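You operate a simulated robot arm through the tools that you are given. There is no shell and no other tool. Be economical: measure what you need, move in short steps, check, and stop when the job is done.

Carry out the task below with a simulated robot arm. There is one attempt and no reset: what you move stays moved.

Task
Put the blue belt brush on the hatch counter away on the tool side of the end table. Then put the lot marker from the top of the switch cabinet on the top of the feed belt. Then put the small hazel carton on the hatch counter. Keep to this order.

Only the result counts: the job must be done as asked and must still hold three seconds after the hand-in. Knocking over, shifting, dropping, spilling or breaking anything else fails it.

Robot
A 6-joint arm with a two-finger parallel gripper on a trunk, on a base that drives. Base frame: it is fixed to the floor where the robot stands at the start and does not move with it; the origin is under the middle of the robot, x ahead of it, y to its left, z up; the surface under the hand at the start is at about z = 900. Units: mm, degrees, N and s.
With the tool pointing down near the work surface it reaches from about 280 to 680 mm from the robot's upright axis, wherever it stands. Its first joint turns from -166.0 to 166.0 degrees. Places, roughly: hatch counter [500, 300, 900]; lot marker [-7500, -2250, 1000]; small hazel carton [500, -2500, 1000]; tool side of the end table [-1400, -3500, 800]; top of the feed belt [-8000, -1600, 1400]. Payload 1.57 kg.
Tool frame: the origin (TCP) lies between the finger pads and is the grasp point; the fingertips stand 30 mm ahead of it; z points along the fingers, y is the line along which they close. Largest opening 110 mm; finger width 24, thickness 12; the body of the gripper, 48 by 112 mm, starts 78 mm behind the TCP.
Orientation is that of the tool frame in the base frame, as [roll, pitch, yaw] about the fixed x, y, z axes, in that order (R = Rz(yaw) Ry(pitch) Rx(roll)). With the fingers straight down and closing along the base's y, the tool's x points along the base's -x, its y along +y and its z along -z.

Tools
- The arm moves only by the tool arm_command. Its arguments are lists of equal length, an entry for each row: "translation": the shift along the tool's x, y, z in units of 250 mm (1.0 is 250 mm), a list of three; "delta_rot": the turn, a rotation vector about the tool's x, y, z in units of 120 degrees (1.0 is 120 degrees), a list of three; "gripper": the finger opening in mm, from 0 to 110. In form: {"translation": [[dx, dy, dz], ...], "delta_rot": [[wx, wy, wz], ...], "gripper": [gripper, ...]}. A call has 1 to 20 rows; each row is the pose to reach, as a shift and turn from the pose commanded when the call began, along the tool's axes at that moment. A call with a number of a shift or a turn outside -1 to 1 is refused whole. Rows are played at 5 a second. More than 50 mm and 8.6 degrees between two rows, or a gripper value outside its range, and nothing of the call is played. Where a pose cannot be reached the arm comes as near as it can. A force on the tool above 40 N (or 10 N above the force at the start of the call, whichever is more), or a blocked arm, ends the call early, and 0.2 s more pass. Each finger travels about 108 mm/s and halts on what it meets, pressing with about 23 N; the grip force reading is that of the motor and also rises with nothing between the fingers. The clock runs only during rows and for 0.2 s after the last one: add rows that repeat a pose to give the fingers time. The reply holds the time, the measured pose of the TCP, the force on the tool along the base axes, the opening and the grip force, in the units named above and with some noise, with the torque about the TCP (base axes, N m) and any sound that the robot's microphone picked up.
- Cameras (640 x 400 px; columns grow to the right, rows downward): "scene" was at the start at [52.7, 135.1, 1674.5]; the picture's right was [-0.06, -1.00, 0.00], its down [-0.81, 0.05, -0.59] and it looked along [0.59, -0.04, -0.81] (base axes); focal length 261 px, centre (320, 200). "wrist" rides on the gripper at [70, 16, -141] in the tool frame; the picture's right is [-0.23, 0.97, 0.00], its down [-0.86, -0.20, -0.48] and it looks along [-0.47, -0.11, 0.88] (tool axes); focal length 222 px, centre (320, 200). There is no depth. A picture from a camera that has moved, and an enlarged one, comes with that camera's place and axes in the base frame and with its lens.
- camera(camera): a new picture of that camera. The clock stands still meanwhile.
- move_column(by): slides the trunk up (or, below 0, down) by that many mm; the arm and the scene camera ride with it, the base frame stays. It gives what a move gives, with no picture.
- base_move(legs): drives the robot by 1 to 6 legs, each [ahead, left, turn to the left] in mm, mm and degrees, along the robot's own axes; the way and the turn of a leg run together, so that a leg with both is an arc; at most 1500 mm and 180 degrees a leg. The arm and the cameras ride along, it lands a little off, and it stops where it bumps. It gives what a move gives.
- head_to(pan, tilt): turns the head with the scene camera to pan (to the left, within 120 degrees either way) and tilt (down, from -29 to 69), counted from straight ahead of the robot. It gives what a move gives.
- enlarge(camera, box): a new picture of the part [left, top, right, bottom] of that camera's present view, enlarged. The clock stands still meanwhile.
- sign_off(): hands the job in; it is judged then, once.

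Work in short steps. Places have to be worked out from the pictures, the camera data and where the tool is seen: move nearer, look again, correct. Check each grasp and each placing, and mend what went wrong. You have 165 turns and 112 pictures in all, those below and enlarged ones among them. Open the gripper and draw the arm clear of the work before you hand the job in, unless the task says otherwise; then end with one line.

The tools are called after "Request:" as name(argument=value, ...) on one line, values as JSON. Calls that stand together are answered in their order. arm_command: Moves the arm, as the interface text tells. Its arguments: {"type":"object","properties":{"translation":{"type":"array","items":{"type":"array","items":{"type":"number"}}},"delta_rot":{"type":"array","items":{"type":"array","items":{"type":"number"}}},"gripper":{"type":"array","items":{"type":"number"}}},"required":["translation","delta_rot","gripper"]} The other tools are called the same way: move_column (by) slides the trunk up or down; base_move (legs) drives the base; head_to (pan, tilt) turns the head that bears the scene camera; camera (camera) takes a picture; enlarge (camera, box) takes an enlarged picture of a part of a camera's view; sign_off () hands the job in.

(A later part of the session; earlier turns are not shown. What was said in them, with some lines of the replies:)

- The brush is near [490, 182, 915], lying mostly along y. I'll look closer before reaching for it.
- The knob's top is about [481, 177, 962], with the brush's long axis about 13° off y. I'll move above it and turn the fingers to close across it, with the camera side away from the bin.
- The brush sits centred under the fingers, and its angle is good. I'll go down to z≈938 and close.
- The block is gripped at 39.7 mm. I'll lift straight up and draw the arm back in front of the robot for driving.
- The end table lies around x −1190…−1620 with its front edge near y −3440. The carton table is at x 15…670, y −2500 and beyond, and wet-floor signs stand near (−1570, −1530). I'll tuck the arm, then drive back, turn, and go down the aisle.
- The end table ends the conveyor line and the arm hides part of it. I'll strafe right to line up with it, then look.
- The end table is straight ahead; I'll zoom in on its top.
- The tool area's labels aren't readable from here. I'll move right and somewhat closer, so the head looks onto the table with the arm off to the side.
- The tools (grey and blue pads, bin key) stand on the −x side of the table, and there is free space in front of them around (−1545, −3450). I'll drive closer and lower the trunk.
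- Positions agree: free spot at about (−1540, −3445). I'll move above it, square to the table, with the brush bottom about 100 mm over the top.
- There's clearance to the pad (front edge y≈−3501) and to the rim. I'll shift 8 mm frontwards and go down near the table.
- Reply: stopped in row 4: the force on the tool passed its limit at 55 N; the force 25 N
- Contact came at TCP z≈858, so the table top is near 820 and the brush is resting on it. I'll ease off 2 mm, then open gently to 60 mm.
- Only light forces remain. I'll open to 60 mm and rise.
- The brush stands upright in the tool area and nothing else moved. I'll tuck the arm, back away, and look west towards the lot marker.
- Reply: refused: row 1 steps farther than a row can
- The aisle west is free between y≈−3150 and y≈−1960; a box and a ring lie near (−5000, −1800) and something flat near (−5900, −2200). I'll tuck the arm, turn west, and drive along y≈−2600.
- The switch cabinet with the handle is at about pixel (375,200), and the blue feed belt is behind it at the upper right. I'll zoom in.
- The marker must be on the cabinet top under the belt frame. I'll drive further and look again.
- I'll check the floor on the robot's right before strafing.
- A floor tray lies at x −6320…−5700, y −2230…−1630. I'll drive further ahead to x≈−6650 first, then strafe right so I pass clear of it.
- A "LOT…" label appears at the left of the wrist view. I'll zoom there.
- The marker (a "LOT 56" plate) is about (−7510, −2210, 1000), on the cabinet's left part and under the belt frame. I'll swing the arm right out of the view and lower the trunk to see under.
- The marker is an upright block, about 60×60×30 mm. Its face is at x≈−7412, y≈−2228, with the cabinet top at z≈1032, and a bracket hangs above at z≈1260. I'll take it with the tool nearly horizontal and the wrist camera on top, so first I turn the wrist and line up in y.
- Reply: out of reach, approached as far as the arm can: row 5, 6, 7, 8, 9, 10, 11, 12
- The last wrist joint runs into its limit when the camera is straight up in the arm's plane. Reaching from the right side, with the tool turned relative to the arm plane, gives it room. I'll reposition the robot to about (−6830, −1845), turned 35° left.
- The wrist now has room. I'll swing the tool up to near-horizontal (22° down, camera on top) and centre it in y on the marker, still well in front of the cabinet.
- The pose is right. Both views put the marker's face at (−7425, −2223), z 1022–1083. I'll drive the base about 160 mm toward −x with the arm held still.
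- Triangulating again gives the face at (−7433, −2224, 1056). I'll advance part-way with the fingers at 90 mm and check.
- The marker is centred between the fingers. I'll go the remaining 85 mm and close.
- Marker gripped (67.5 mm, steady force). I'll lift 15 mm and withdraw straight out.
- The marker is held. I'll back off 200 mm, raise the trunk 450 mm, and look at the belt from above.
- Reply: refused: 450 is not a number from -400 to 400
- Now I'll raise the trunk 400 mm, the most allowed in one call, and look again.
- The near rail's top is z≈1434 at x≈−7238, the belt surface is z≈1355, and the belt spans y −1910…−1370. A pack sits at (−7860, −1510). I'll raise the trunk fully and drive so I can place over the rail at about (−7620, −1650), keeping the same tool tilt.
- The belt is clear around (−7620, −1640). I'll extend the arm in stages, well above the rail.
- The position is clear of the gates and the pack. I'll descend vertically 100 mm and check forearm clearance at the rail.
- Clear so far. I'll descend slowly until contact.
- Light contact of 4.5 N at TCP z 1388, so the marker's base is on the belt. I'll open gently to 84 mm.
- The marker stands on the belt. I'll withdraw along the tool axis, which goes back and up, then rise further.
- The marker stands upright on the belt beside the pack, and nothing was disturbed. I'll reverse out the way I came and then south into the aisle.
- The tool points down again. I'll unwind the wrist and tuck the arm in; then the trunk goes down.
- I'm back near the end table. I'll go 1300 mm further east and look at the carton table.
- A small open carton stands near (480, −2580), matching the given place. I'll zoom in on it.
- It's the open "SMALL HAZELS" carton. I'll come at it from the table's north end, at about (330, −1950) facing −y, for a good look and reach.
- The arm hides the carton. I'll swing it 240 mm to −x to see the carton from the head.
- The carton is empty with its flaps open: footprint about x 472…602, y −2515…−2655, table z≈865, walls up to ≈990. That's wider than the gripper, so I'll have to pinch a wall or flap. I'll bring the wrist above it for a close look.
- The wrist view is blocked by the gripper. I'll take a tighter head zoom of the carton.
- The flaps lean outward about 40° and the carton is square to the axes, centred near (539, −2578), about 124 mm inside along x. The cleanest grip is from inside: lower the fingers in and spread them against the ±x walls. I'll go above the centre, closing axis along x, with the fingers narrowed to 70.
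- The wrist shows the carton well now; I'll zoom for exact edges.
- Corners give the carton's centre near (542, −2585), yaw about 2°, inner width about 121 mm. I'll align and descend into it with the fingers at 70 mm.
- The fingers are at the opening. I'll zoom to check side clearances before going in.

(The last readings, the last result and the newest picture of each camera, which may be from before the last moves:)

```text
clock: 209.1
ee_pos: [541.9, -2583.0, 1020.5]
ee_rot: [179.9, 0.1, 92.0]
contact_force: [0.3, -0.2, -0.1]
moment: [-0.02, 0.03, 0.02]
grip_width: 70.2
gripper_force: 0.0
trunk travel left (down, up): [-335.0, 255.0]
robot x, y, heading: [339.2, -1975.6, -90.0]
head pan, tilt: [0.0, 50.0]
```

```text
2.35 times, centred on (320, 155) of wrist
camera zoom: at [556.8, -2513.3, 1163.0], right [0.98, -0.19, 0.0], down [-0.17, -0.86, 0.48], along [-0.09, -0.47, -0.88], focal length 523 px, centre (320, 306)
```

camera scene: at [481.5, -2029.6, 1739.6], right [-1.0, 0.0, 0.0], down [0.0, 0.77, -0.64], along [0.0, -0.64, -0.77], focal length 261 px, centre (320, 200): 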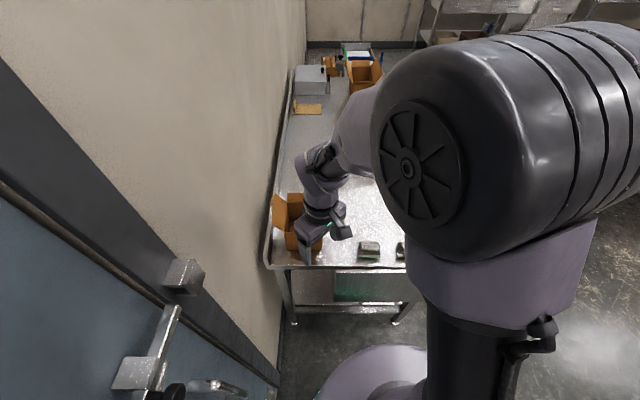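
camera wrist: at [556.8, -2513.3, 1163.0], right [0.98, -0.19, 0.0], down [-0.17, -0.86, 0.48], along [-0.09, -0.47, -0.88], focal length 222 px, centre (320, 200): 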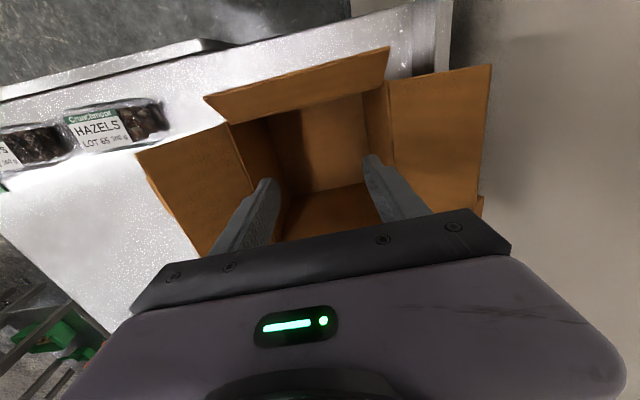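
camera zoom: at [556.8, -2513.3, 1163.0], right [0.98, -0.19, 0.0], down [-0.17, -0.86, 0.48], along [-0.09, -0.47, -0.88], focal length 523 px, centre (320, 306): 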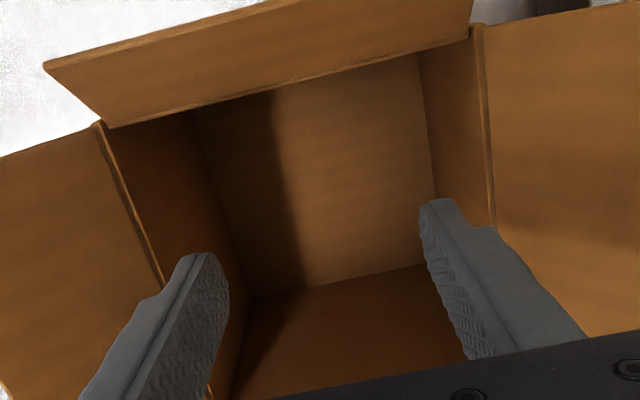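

Left gap is about 7 mm and right about 13 mm, so I'll shift 3 mm to +x, go down to TCP z≈932, then spread the fingers.

Request:
arm_command(translation=[[0, 0.012, 0.06], [0, 0.012, 0.16], [0, 0.012, 0.26], [0, 0.012, 0.352], [0, 0.012, 0.352]], delta_rot=[[0, 0, 0], [0, 0, 0], [0, 0, 0], [0, 0, 0], [0, 0, 0]], gripper=[70, 70, 70, 70, 70])

Request:
arm_command(translation=[[0, 0, 0], [0, 0, 0], [0, 0, 0], [0, 0, 0], [0, 0, 0]], delta_rot=[[0, 0, 0], [0, 0, 0], [0, 0, 0], [0, 0, 0], [0, 0, 0]], gripper=[80, 88, 96, 104, 110])

Request:
camera(camera="wrist")

```text
clock: 210.3
ee_pos: [546.0, -2585.0, 933.3]
ee_rot: [179.9, 0.0, 92.1]
contact_force: [-0.1, 0.1, 0.7]
moment: [0.02, -0.04, 0.01]
grip_width: 70.0
gripper_force: 0.1
trunk travel left (down, up): [-335.0, 255.0]
robot x, y, heading: [339.1, -1975.7, -90.1]
head pan, tilt: [0.0, 50.0]
```

```text
clock: 211.5
ee_pos: [546.7, -2584.2, 934.1]
ee_rot: [179.9, -0.1, 92.0]
contact_force: [0.5, 0.6, 0.3]
moment: [0.04, 0.03, -0.02]
grip_width: 95.5
gripper_force: 0.1
trunk travel left (down, up): [-335.0, 255.0]
robot x, y, heading: [340.0, -1971.3, -89.8]
head pan, tilt: [0.0, 50.0]
```

```text
48 pictures are left
camera wrist: at [561.0, -2513.9, 1075.1], right [0.98, -0.19, 0.0], down [-0.17, -0.86, 0.48], along [-0.09, -0.47, -0.88], focal length 222 px, centre (320, 200)
```

wrist: 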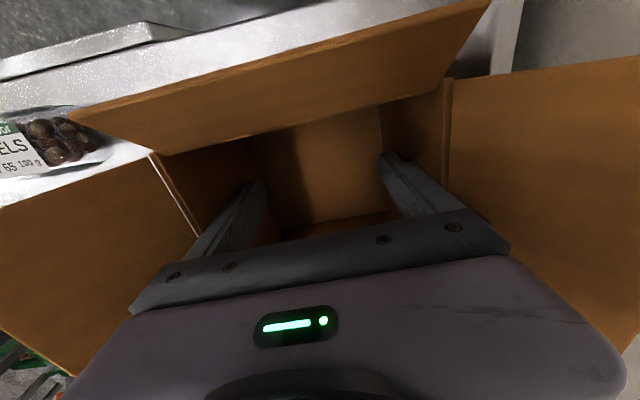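

The fingers halted at 95.5 mm, so they're bearing on both walls. I'll test with a slow 25 mm lift.

Request:
arm_command(translation=[[0, 0, -0.02], [0, 0, -0.04], [0, 0, -0.07], [0, 0, -0.1], [0, 0, -0.1]], delta_rot=[[0, 0, 0], [0, 0, 0], [0, 0, 0], [0, 0, 0], [0, 0, 0]], gripper=[110, 110, 110, 110, 110])

Request:
camera(camera="wrist")

Request:
enlarge(camera="scene", box=[240, 130, 400, 255])

```text
clock: 212.7
ee_pos: [546.4, -2584.7, 957.4]
ee_rot: [180.0, -0.1, 92.1]
contact_force: [0.5, -0.1, -1.8]
moment: [0.01, -0.02, 0.01]
grip_width: 95.7
gripper_force: 0.0
trunk travel left (down, up): [-335.0, 255.0]
robot x, y, heading: [343.4, -1973.7, -89.9]
head pan, tilt: [0.0, 50.0]
```

```text
47 pictures are left
camera wrist: at [560.7, -2513.6, 1100.2], right [0.98, -0.19, 0.0], down [-0.17, -0.86, 0.48], along [-0.09, -0.47, -0.88], focal length 222 px, centre (320, 200)
```

wrist: 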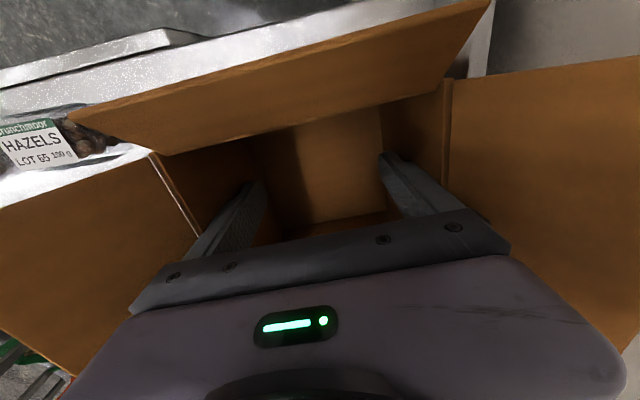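

```text
3.20 times, centred on (320, 192) of scene
camera zoom: at [481.5, -2029.8, 1739.5], right [-1.0, 0.0, 0.0], down [0.0, 0.77, -0.64], along [0.0, -0.64, -0.77], focal length 836 px, centre (320, 224)
```

zoom: 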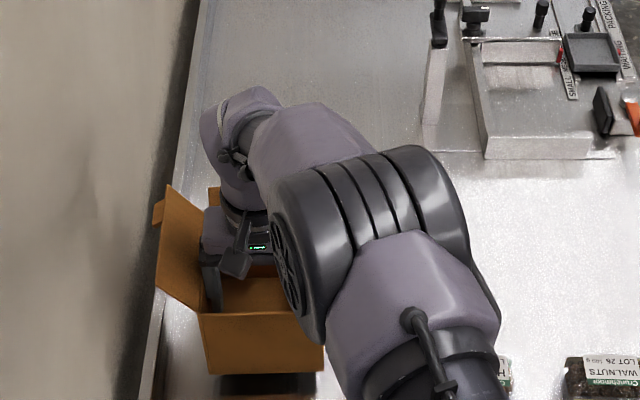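

The carton came up with the fingers and is level (about 1.8 N). I'll lift clear, then bring it in front of the robot.

Request:
arm_command(translation=[[0, 0, -0.1], [0, 0, -0.22], [0, 0, -0.34], [0, -0.05, -0.46], [0, -0.15, -0.58], [0, -0.27, -0.7], [0.05, -0.4, -0.8], [0.12, -0.53, -0.88], [0.22, -0.65, -0.92], [0.34, -0.74, -0.92], [0.45, -0.775, -0.92], [0.45, -0.775, -0.92]], delta_rot=[[0, 0, 0], [0, 0, 0], [0, 0, 0], [0, 0, 0], [0, 0, 0], [0, 0, 0], [0, 0, 0], [0, 0, 0], [0, 0, 0], [0, 0, 0], [0, 0, 0], [0, 0, 0]], gripper=[110, 110, 110, 110, 110, 110, 110, 110, 110, 110, 110, 110])

Request:
camera(camera="wrist")

Request:
camera(camera="scene")

```text
clock: 215.3
ee_pos: [349.2, -2479.4, 1187.1]
ee_rot: [-180.0, -0.1, 92.0]
contact_force: [-0.5, -0.2, -2.1]
moment: [0.08, 0.01, 0.01]
grip_width: 95.7
gripper_force: 0.1
trunk travel left (down, up): [-335.0, 255.0]
robot x, y, heading: [337.3, -1967.7, -89.9]
head pan, tilt: [0.0, 50.0]
```

```text
45 pictures are left
camera wrist: at [362.8, -2409.4, 1328.2], right [0.98, -0.19, 0.0], down [-0.17, -0.86, 0.48], along [-0.09, -0.47, -0.88], focal length 222 px, centre (320, 200)
```

wrist: 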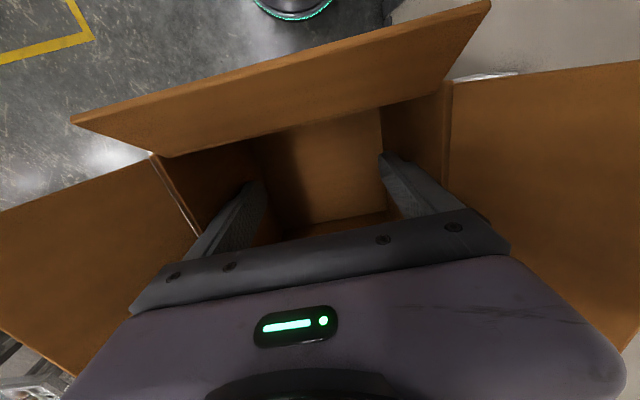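

```text
44 pictures are left
camera scene: at [481.5, -2030.5, 1739.4], right [-1.0, 0.0, 0.0], down [0.0, 0.77, -0.64], along [0.0, -0.64, -0.77], focal length 261 px, centre (320, 200)
```

scene: 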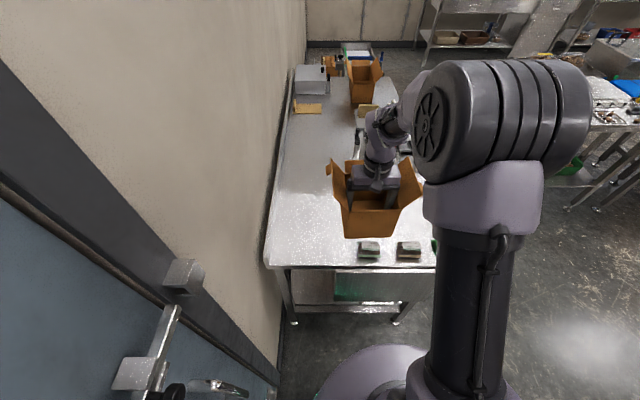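

The carton is held level. I'll back off, move west out from the wall, drive north, and turn to face the hatch.

Request:
base_move(legs=[[-150, 0, 0], [0, -690, 0], [-1450, 0, 0], [0, 0, 90]])

Request:
head_to(pan=20, tilt=30)

Request:
camera(camera="scene")

Request:
camera(camera="wrist")

```text
clock: 230.7
ee_pos: [143.1, -372.6, 1186.5]
ee_rot: [180.0, -0.2, -177.4]
contact_force: [0.5, 0.3, -0.4]
moment: [-0.01, 0.04, 0.0]
grip_width: 95.2
gripper_force: 0.1
trunk travel left (down, up): [-335.0, 255.0]
robot x, y, heading: [-361.3, -389.9, 1.1]
head pan, tilt: [0.0, 50.0]
```

```text
clock: 231.5
ee_pos: [142.8, -372.6, 1186.8]
ee_rot: [180.0, -0.1, -177.2]
contact_force: [-0.3, -0.6, -0.9]
moment: [0.01, 0.03, 0.0]
grip_width: 95.3
gripper_force: 0.0
trunk travel left (down, up): [-335.0, 255.0]
robot x, y, heading: [-361.4, -387.0, 1.0]
head pan, tilt: [20.0, 30.0]
```

```text
43 pictures are left
camera scene: at [-301.1, -214.6, 1768.9], right [0.35, -0.94, 0.0], down [-0.47, -0.18, -0.87], along [0.81, 0.31, -0.5], focal length 261 px, centre (320, 200)
```

scene: 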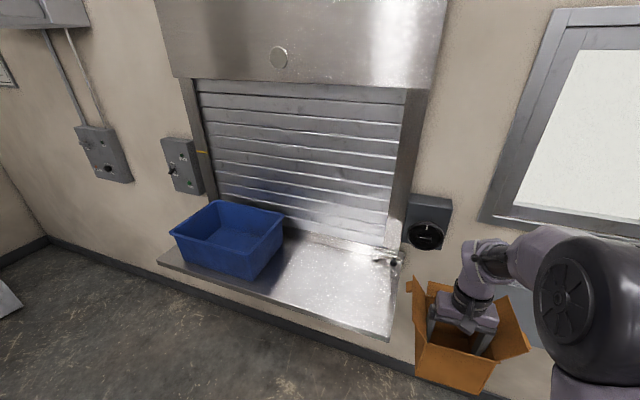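

```text
42 pictures are left
camera wrist: at [73.2, -359.4, 1328.4], right [0.18, 0.98, 0.0], down [0.86, -0.16, 0.48], along [0.47, -0.09, -0.88], focal length 222 px, centre (320, 200)
```

wrist: 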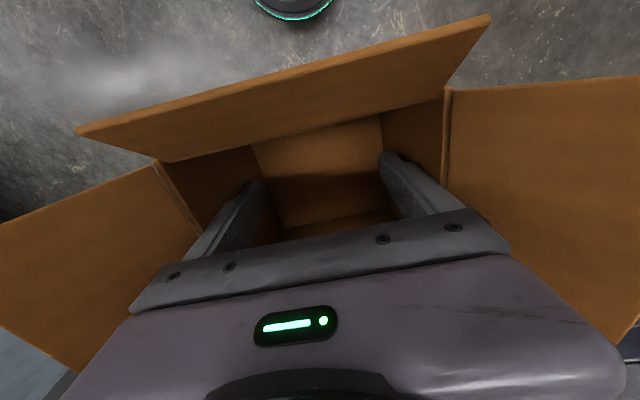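

The carton is still held. Something small and dark is at the counter's back right, so I'll zoom in on the counter.

Request:
enlarge(camera="scene", box=[260, 210, 420, 345])

```text
2.96 times, centred on (340, 278) of scene
camera zoom: at [-301.1, -214.6, 1768.9], right [0.35, -0.94, 0.0], down [-0.47, -0.18, -0.87], along [0.81, 0.31, -0.5], focal length 774 px, centre (261, -30)
```

zoom: 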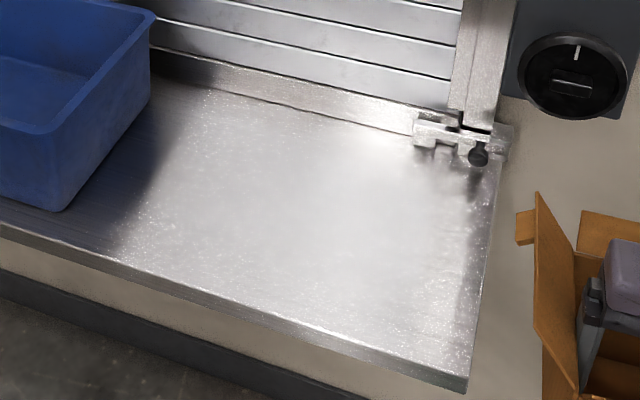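

Free space is centred around (470, 30), well away from the bin (y>300) and the latch. I'll strafe left and drive ahead so the carton is over (480, 60).

Request:
base_move(legs=[[0, 430, -1], [335, 0, 0]])

Request:
head_to(pan=-5, tilt=50)

Request:
camera(camera="scene")

```text
clock: 235.9
ee_pos: [477.0, 30.7, 1186.9]
ee_rot: [-180.0, -0.1, -179.2]
contact_force: [0.5, -0.1, -0.7]
moment: [0.0, 0.02, 0.03]
grip_width: 95.4
gripper_force: 0.1
trunk travel left (down, up): [-335.0, 255.0]
robot x, y, heading: [-27.7, 34.7, -1.1]
head pan, tilt: [20.0, 30.0]
```

```text
clock: 236.8
ee_pos: [477.5, 31.4, 1185.8]
ee_rot: [-180.0, -0.1, -179.2]
contact_force: [-0.4, -0.2, -0.9]
moment: [0.02, 0.04, 0.02]
grip_width: 95.6
gripper_force: 0.2
trunk travel left (down, up): [-335.0, 255.0]
robot x, y, heading: [-31.1, 31.6, -1.3]
head pan, tilt: [-5.0, 50.0]
```

```text
40 pictures are left
camera scene: at [29.2, 166.5, 1739.5], right [-0.11, -0.99, 0.0], down [-0.76, 0.08, -0.64], along [0.64, -0.07, -0.77], focal length 261 px, centre (320, 200)
```

scene: 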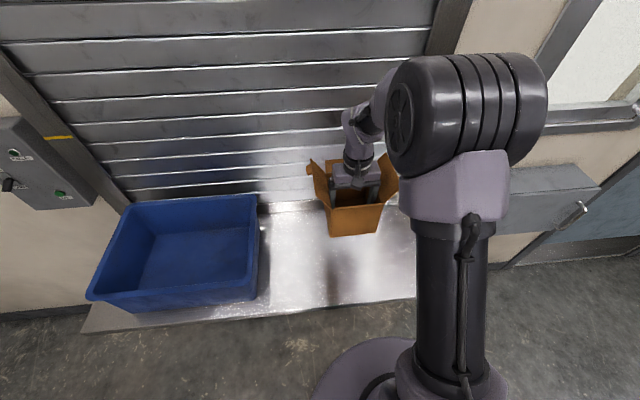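

It's well placed over free counter at (477, 31). I'll descend to just above, then slowly to contact.

Request:
arm_command(translation=[[0, 0, 0.12], [0, 0, 0.26], [0, 0, 0.4], [0, 0, 0.54], [0, 0, 0.66], [0, 0, 0.76], [0, 0, 0.76]], delta_rot=[[0, 0, 0], [0, 0, 0], [0, 0, 0], [0, 0, 0], [0, 0, 0], [0, 0, 0], [0, 0, 0]], gripper=[110, 110, 110, 110, 110, 110, 110])

Request:
arm_command(translation=[[0, 0, 0.02], [0, 0, 0.04], [0, 0, 0.055], [0, 0, 0.065], [0, 0, 0.075], [0, 0, 0.083], [0, 0, 0.09], [0, 0, 0.098]], delta_rot=[[0, 0, 0], [0, 0, 0], [0, 0, 0], [0, 0, 0], [0, 0, 0], [0, 0, 0], [0, 0, 0], [0, 0, 0]], gripper=[110, 110, 110, 110, 110, 110, 110, 110])

Request:
enlarge(camera="scene", box=[250, 140, 420, 260])

```text
clock: 238.4
ee_pos: [475.4, 30.2, 997.3]
ee_rot: [179.9, -0.2, -179.2]
contact_force: [-0.1, 0.2, -1.9]
moment: [0.0, -0.02, -0.01]
grip_width: 95.8
gripper_force: 0.1
trunk travel left (down, up): [-335.0, 255.0]
robot x, y, heading: [-33.8, 34.9, -0.9]
head pan, tilt: [-5.0, 50.0]
```

```text
clock: 240.2
ee_pos: [475.8, 30.6, 972.5]
ee_rot: [180.0, -0.1, -179.1]
contact_force: [1.6, 2.0, 9.1]
moment: [-0.04, 0.04, 0.06]
grip_width: 95.4
gripper_force: 0.0
trunk travel left (down, up): [-335.0, 255.0]
robot x, y, heading: [-33.6, 35.7, -1.3]
head pan, tilt: [-5.0, 50.0]
```

```text
3.33 times, centred on (335, 200) of scene
camera zoom: at [28.3, 166.7, 1739.5], right [-0.11, -0.99, 0.0], down [-0.76, 0.08, -0.64], along [0.64, -0.07, -0.77], focal length 870 px, centre (270, 200)
```

zoom: 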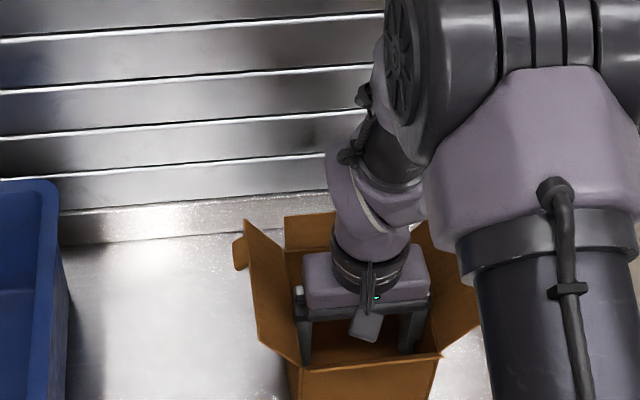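

Contact of 9 N at TCP z 972: the carton is on the counter. I'll relax the fingers to 72 mm, wait, and rise straight out.

Request:
arm_command(translation=[[0, 0, 0], [0, 0, 0], [0, 0, 0], [0, 0, 0]], delta_rot=[[0, 0, 0], [0, 0, 0], [0, 0, 0], [0, 0, 0]], gripper=[90, 80, 72, 72])

Request:
arm_command(translation=[[0, 0, -0.06], [0, 0, -0.16], [0, 0, -0.3], [0, 0, -0.46], [0, 0, -0.62], [0, 0, -0.8], [0, 0, -0.96], [0, 0, -0.96]], delta_rot=[[0, 0, 0], [0, 0, 0], [0, 0, 0], [0, 0, 0], [0, 0, 0], [0, 0, 0], [0, 0, 0], [0, 0, 0]], gripper=[72, 72, 72, 72, 72, 72, 72, 72])

Request:
camera(camera="scene")

Request:
camera(camera="wrist")

```text
clock: 241.2
ee_pos: [475.5, 30.4, 972.6]
ee_rot: [-180.0, -0.1, -179.2]
contact_force: [-0.1, 0.0, -0.4]
moment: [0.02, 0.01, -0.01]
grip_width: 71.9
gripper_force: 0.1
trunk travel left (down, up): [-335.0, 255.0]
robot x, y, heading: [-27.9, 35.9, -1.3]
head pan, tilt: [-5.0, 50.0]
```

```text
clock: 243.0
ee_pos: [478.4, 31.7, 1211.5]
ee_rot: [180.0, -0.1, -179.2]
contact_force: [0.2, 0.3, 1.7]
moment: [0.0, 0.04, -0.03]
grip_width: 71.9
gripper_force: 0.1
trunk travel left (down, up): [-335.0, 255.0]
robot x, y, heading: [-27.2, 36.1, -1.4]
head pan, tilt: [-5.0, 50.0]
```

```text
38 pictures are left
camera scene: at [29.4, 166.4, 1739.5], right [-0.11, -0.99, 0.0], down [-0.76, 0.08, -0.64], along [0.64, -0.07, -0.77], focal length 261 px, centre (320, 200)
```

scene: 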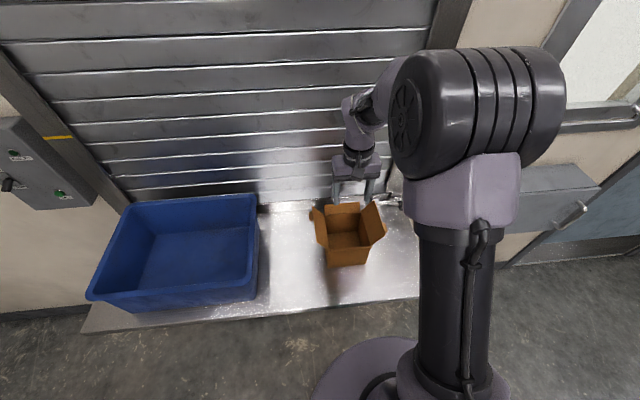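

```text
37 pictures are left
camera wrist: at [408.1, 47.8, 1353.9], right [0.21, 0.98, 0.0], down [0.86, -0.19, 0.48], along [0.47, -0.1, -0.88], focal length 222 px, centre (320, 200)
```

wrist: 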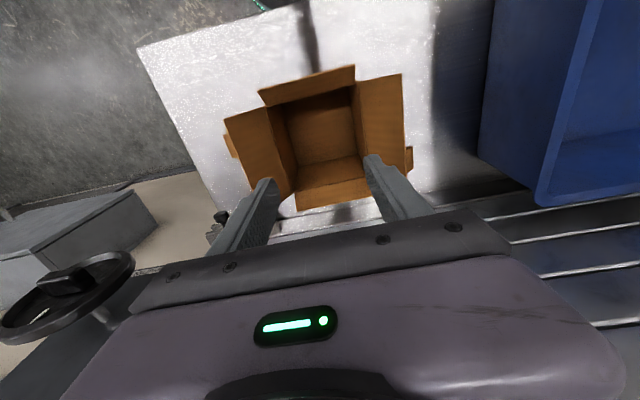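

The carton stands flat on the hatch counter and the gripper is clear. I'll back the robot off, open the gripper, and hand in.

Request:
arm_command(translation=[[0, 0, -0.1], [0, 0, -0.1]], delta_rot=[[0, 0, 0], [0, 0, 0]], gripper=[100, 110])

Request:
base_move(legs=[[-300, 0, 0]])

Request:
camera(camera="scene")

```text
clock: 243.6
ee_pos: [476.3, 33.1, 1236.5]
ee_rot: [180.0, 0.0, -179.1]
contact_force: [0.0, 0.0, 0.6]
moment: [0.03, 0.01, -0.01]
grip_width: 109.9
gripper_force: 0.1
trunk travel left (down, up): [-335.0, 255.0]
robot x, y, heading: [-29.0, 32.9, -1.1]
head pan, tilt: [-5.0, 50.0]
```

```text
clock: 245.6
ee_pos: [179.7, 43.1, 1236.4]
ee_rot: [-180.0, 0.0, -178.7]
contact_force: [-0.5, -0.6, 1.3]
moment: [-0.01, -0.04, -0.03]
grip_width: 109.9
gripper_force: 0.1
trunk travel left (down, up): [-335.0, 255.0]
robot x, y, heading: [-326.7, 37.9, -0.5]
head pan, tilt: [-5.0, 50.0]
```

```text
36 pictures are left
camera scene: at [-269.6, 171.7, 1739.5], right [-0.1, -1.0, 0.0], down [-0.76, 0.08, -0.64], along [0.64, -0.06, -0.77], focal length 261 px, centre (320, 200)
```

scene: 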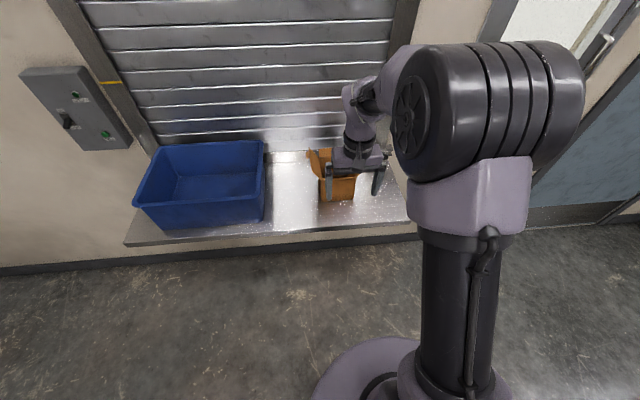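

All three items are placed and the arm is clear, so I'm handing in.

Request:
sign_off()

```text
The job is handed in.
```

I did the three moves in the order you asked and handed the job in; no verdict has come back. The blue belt brush is on the tool side of the end table. The lot marker (LOT 56) stands upright on the feed belt. The small hazel carton is on the hatch counter.
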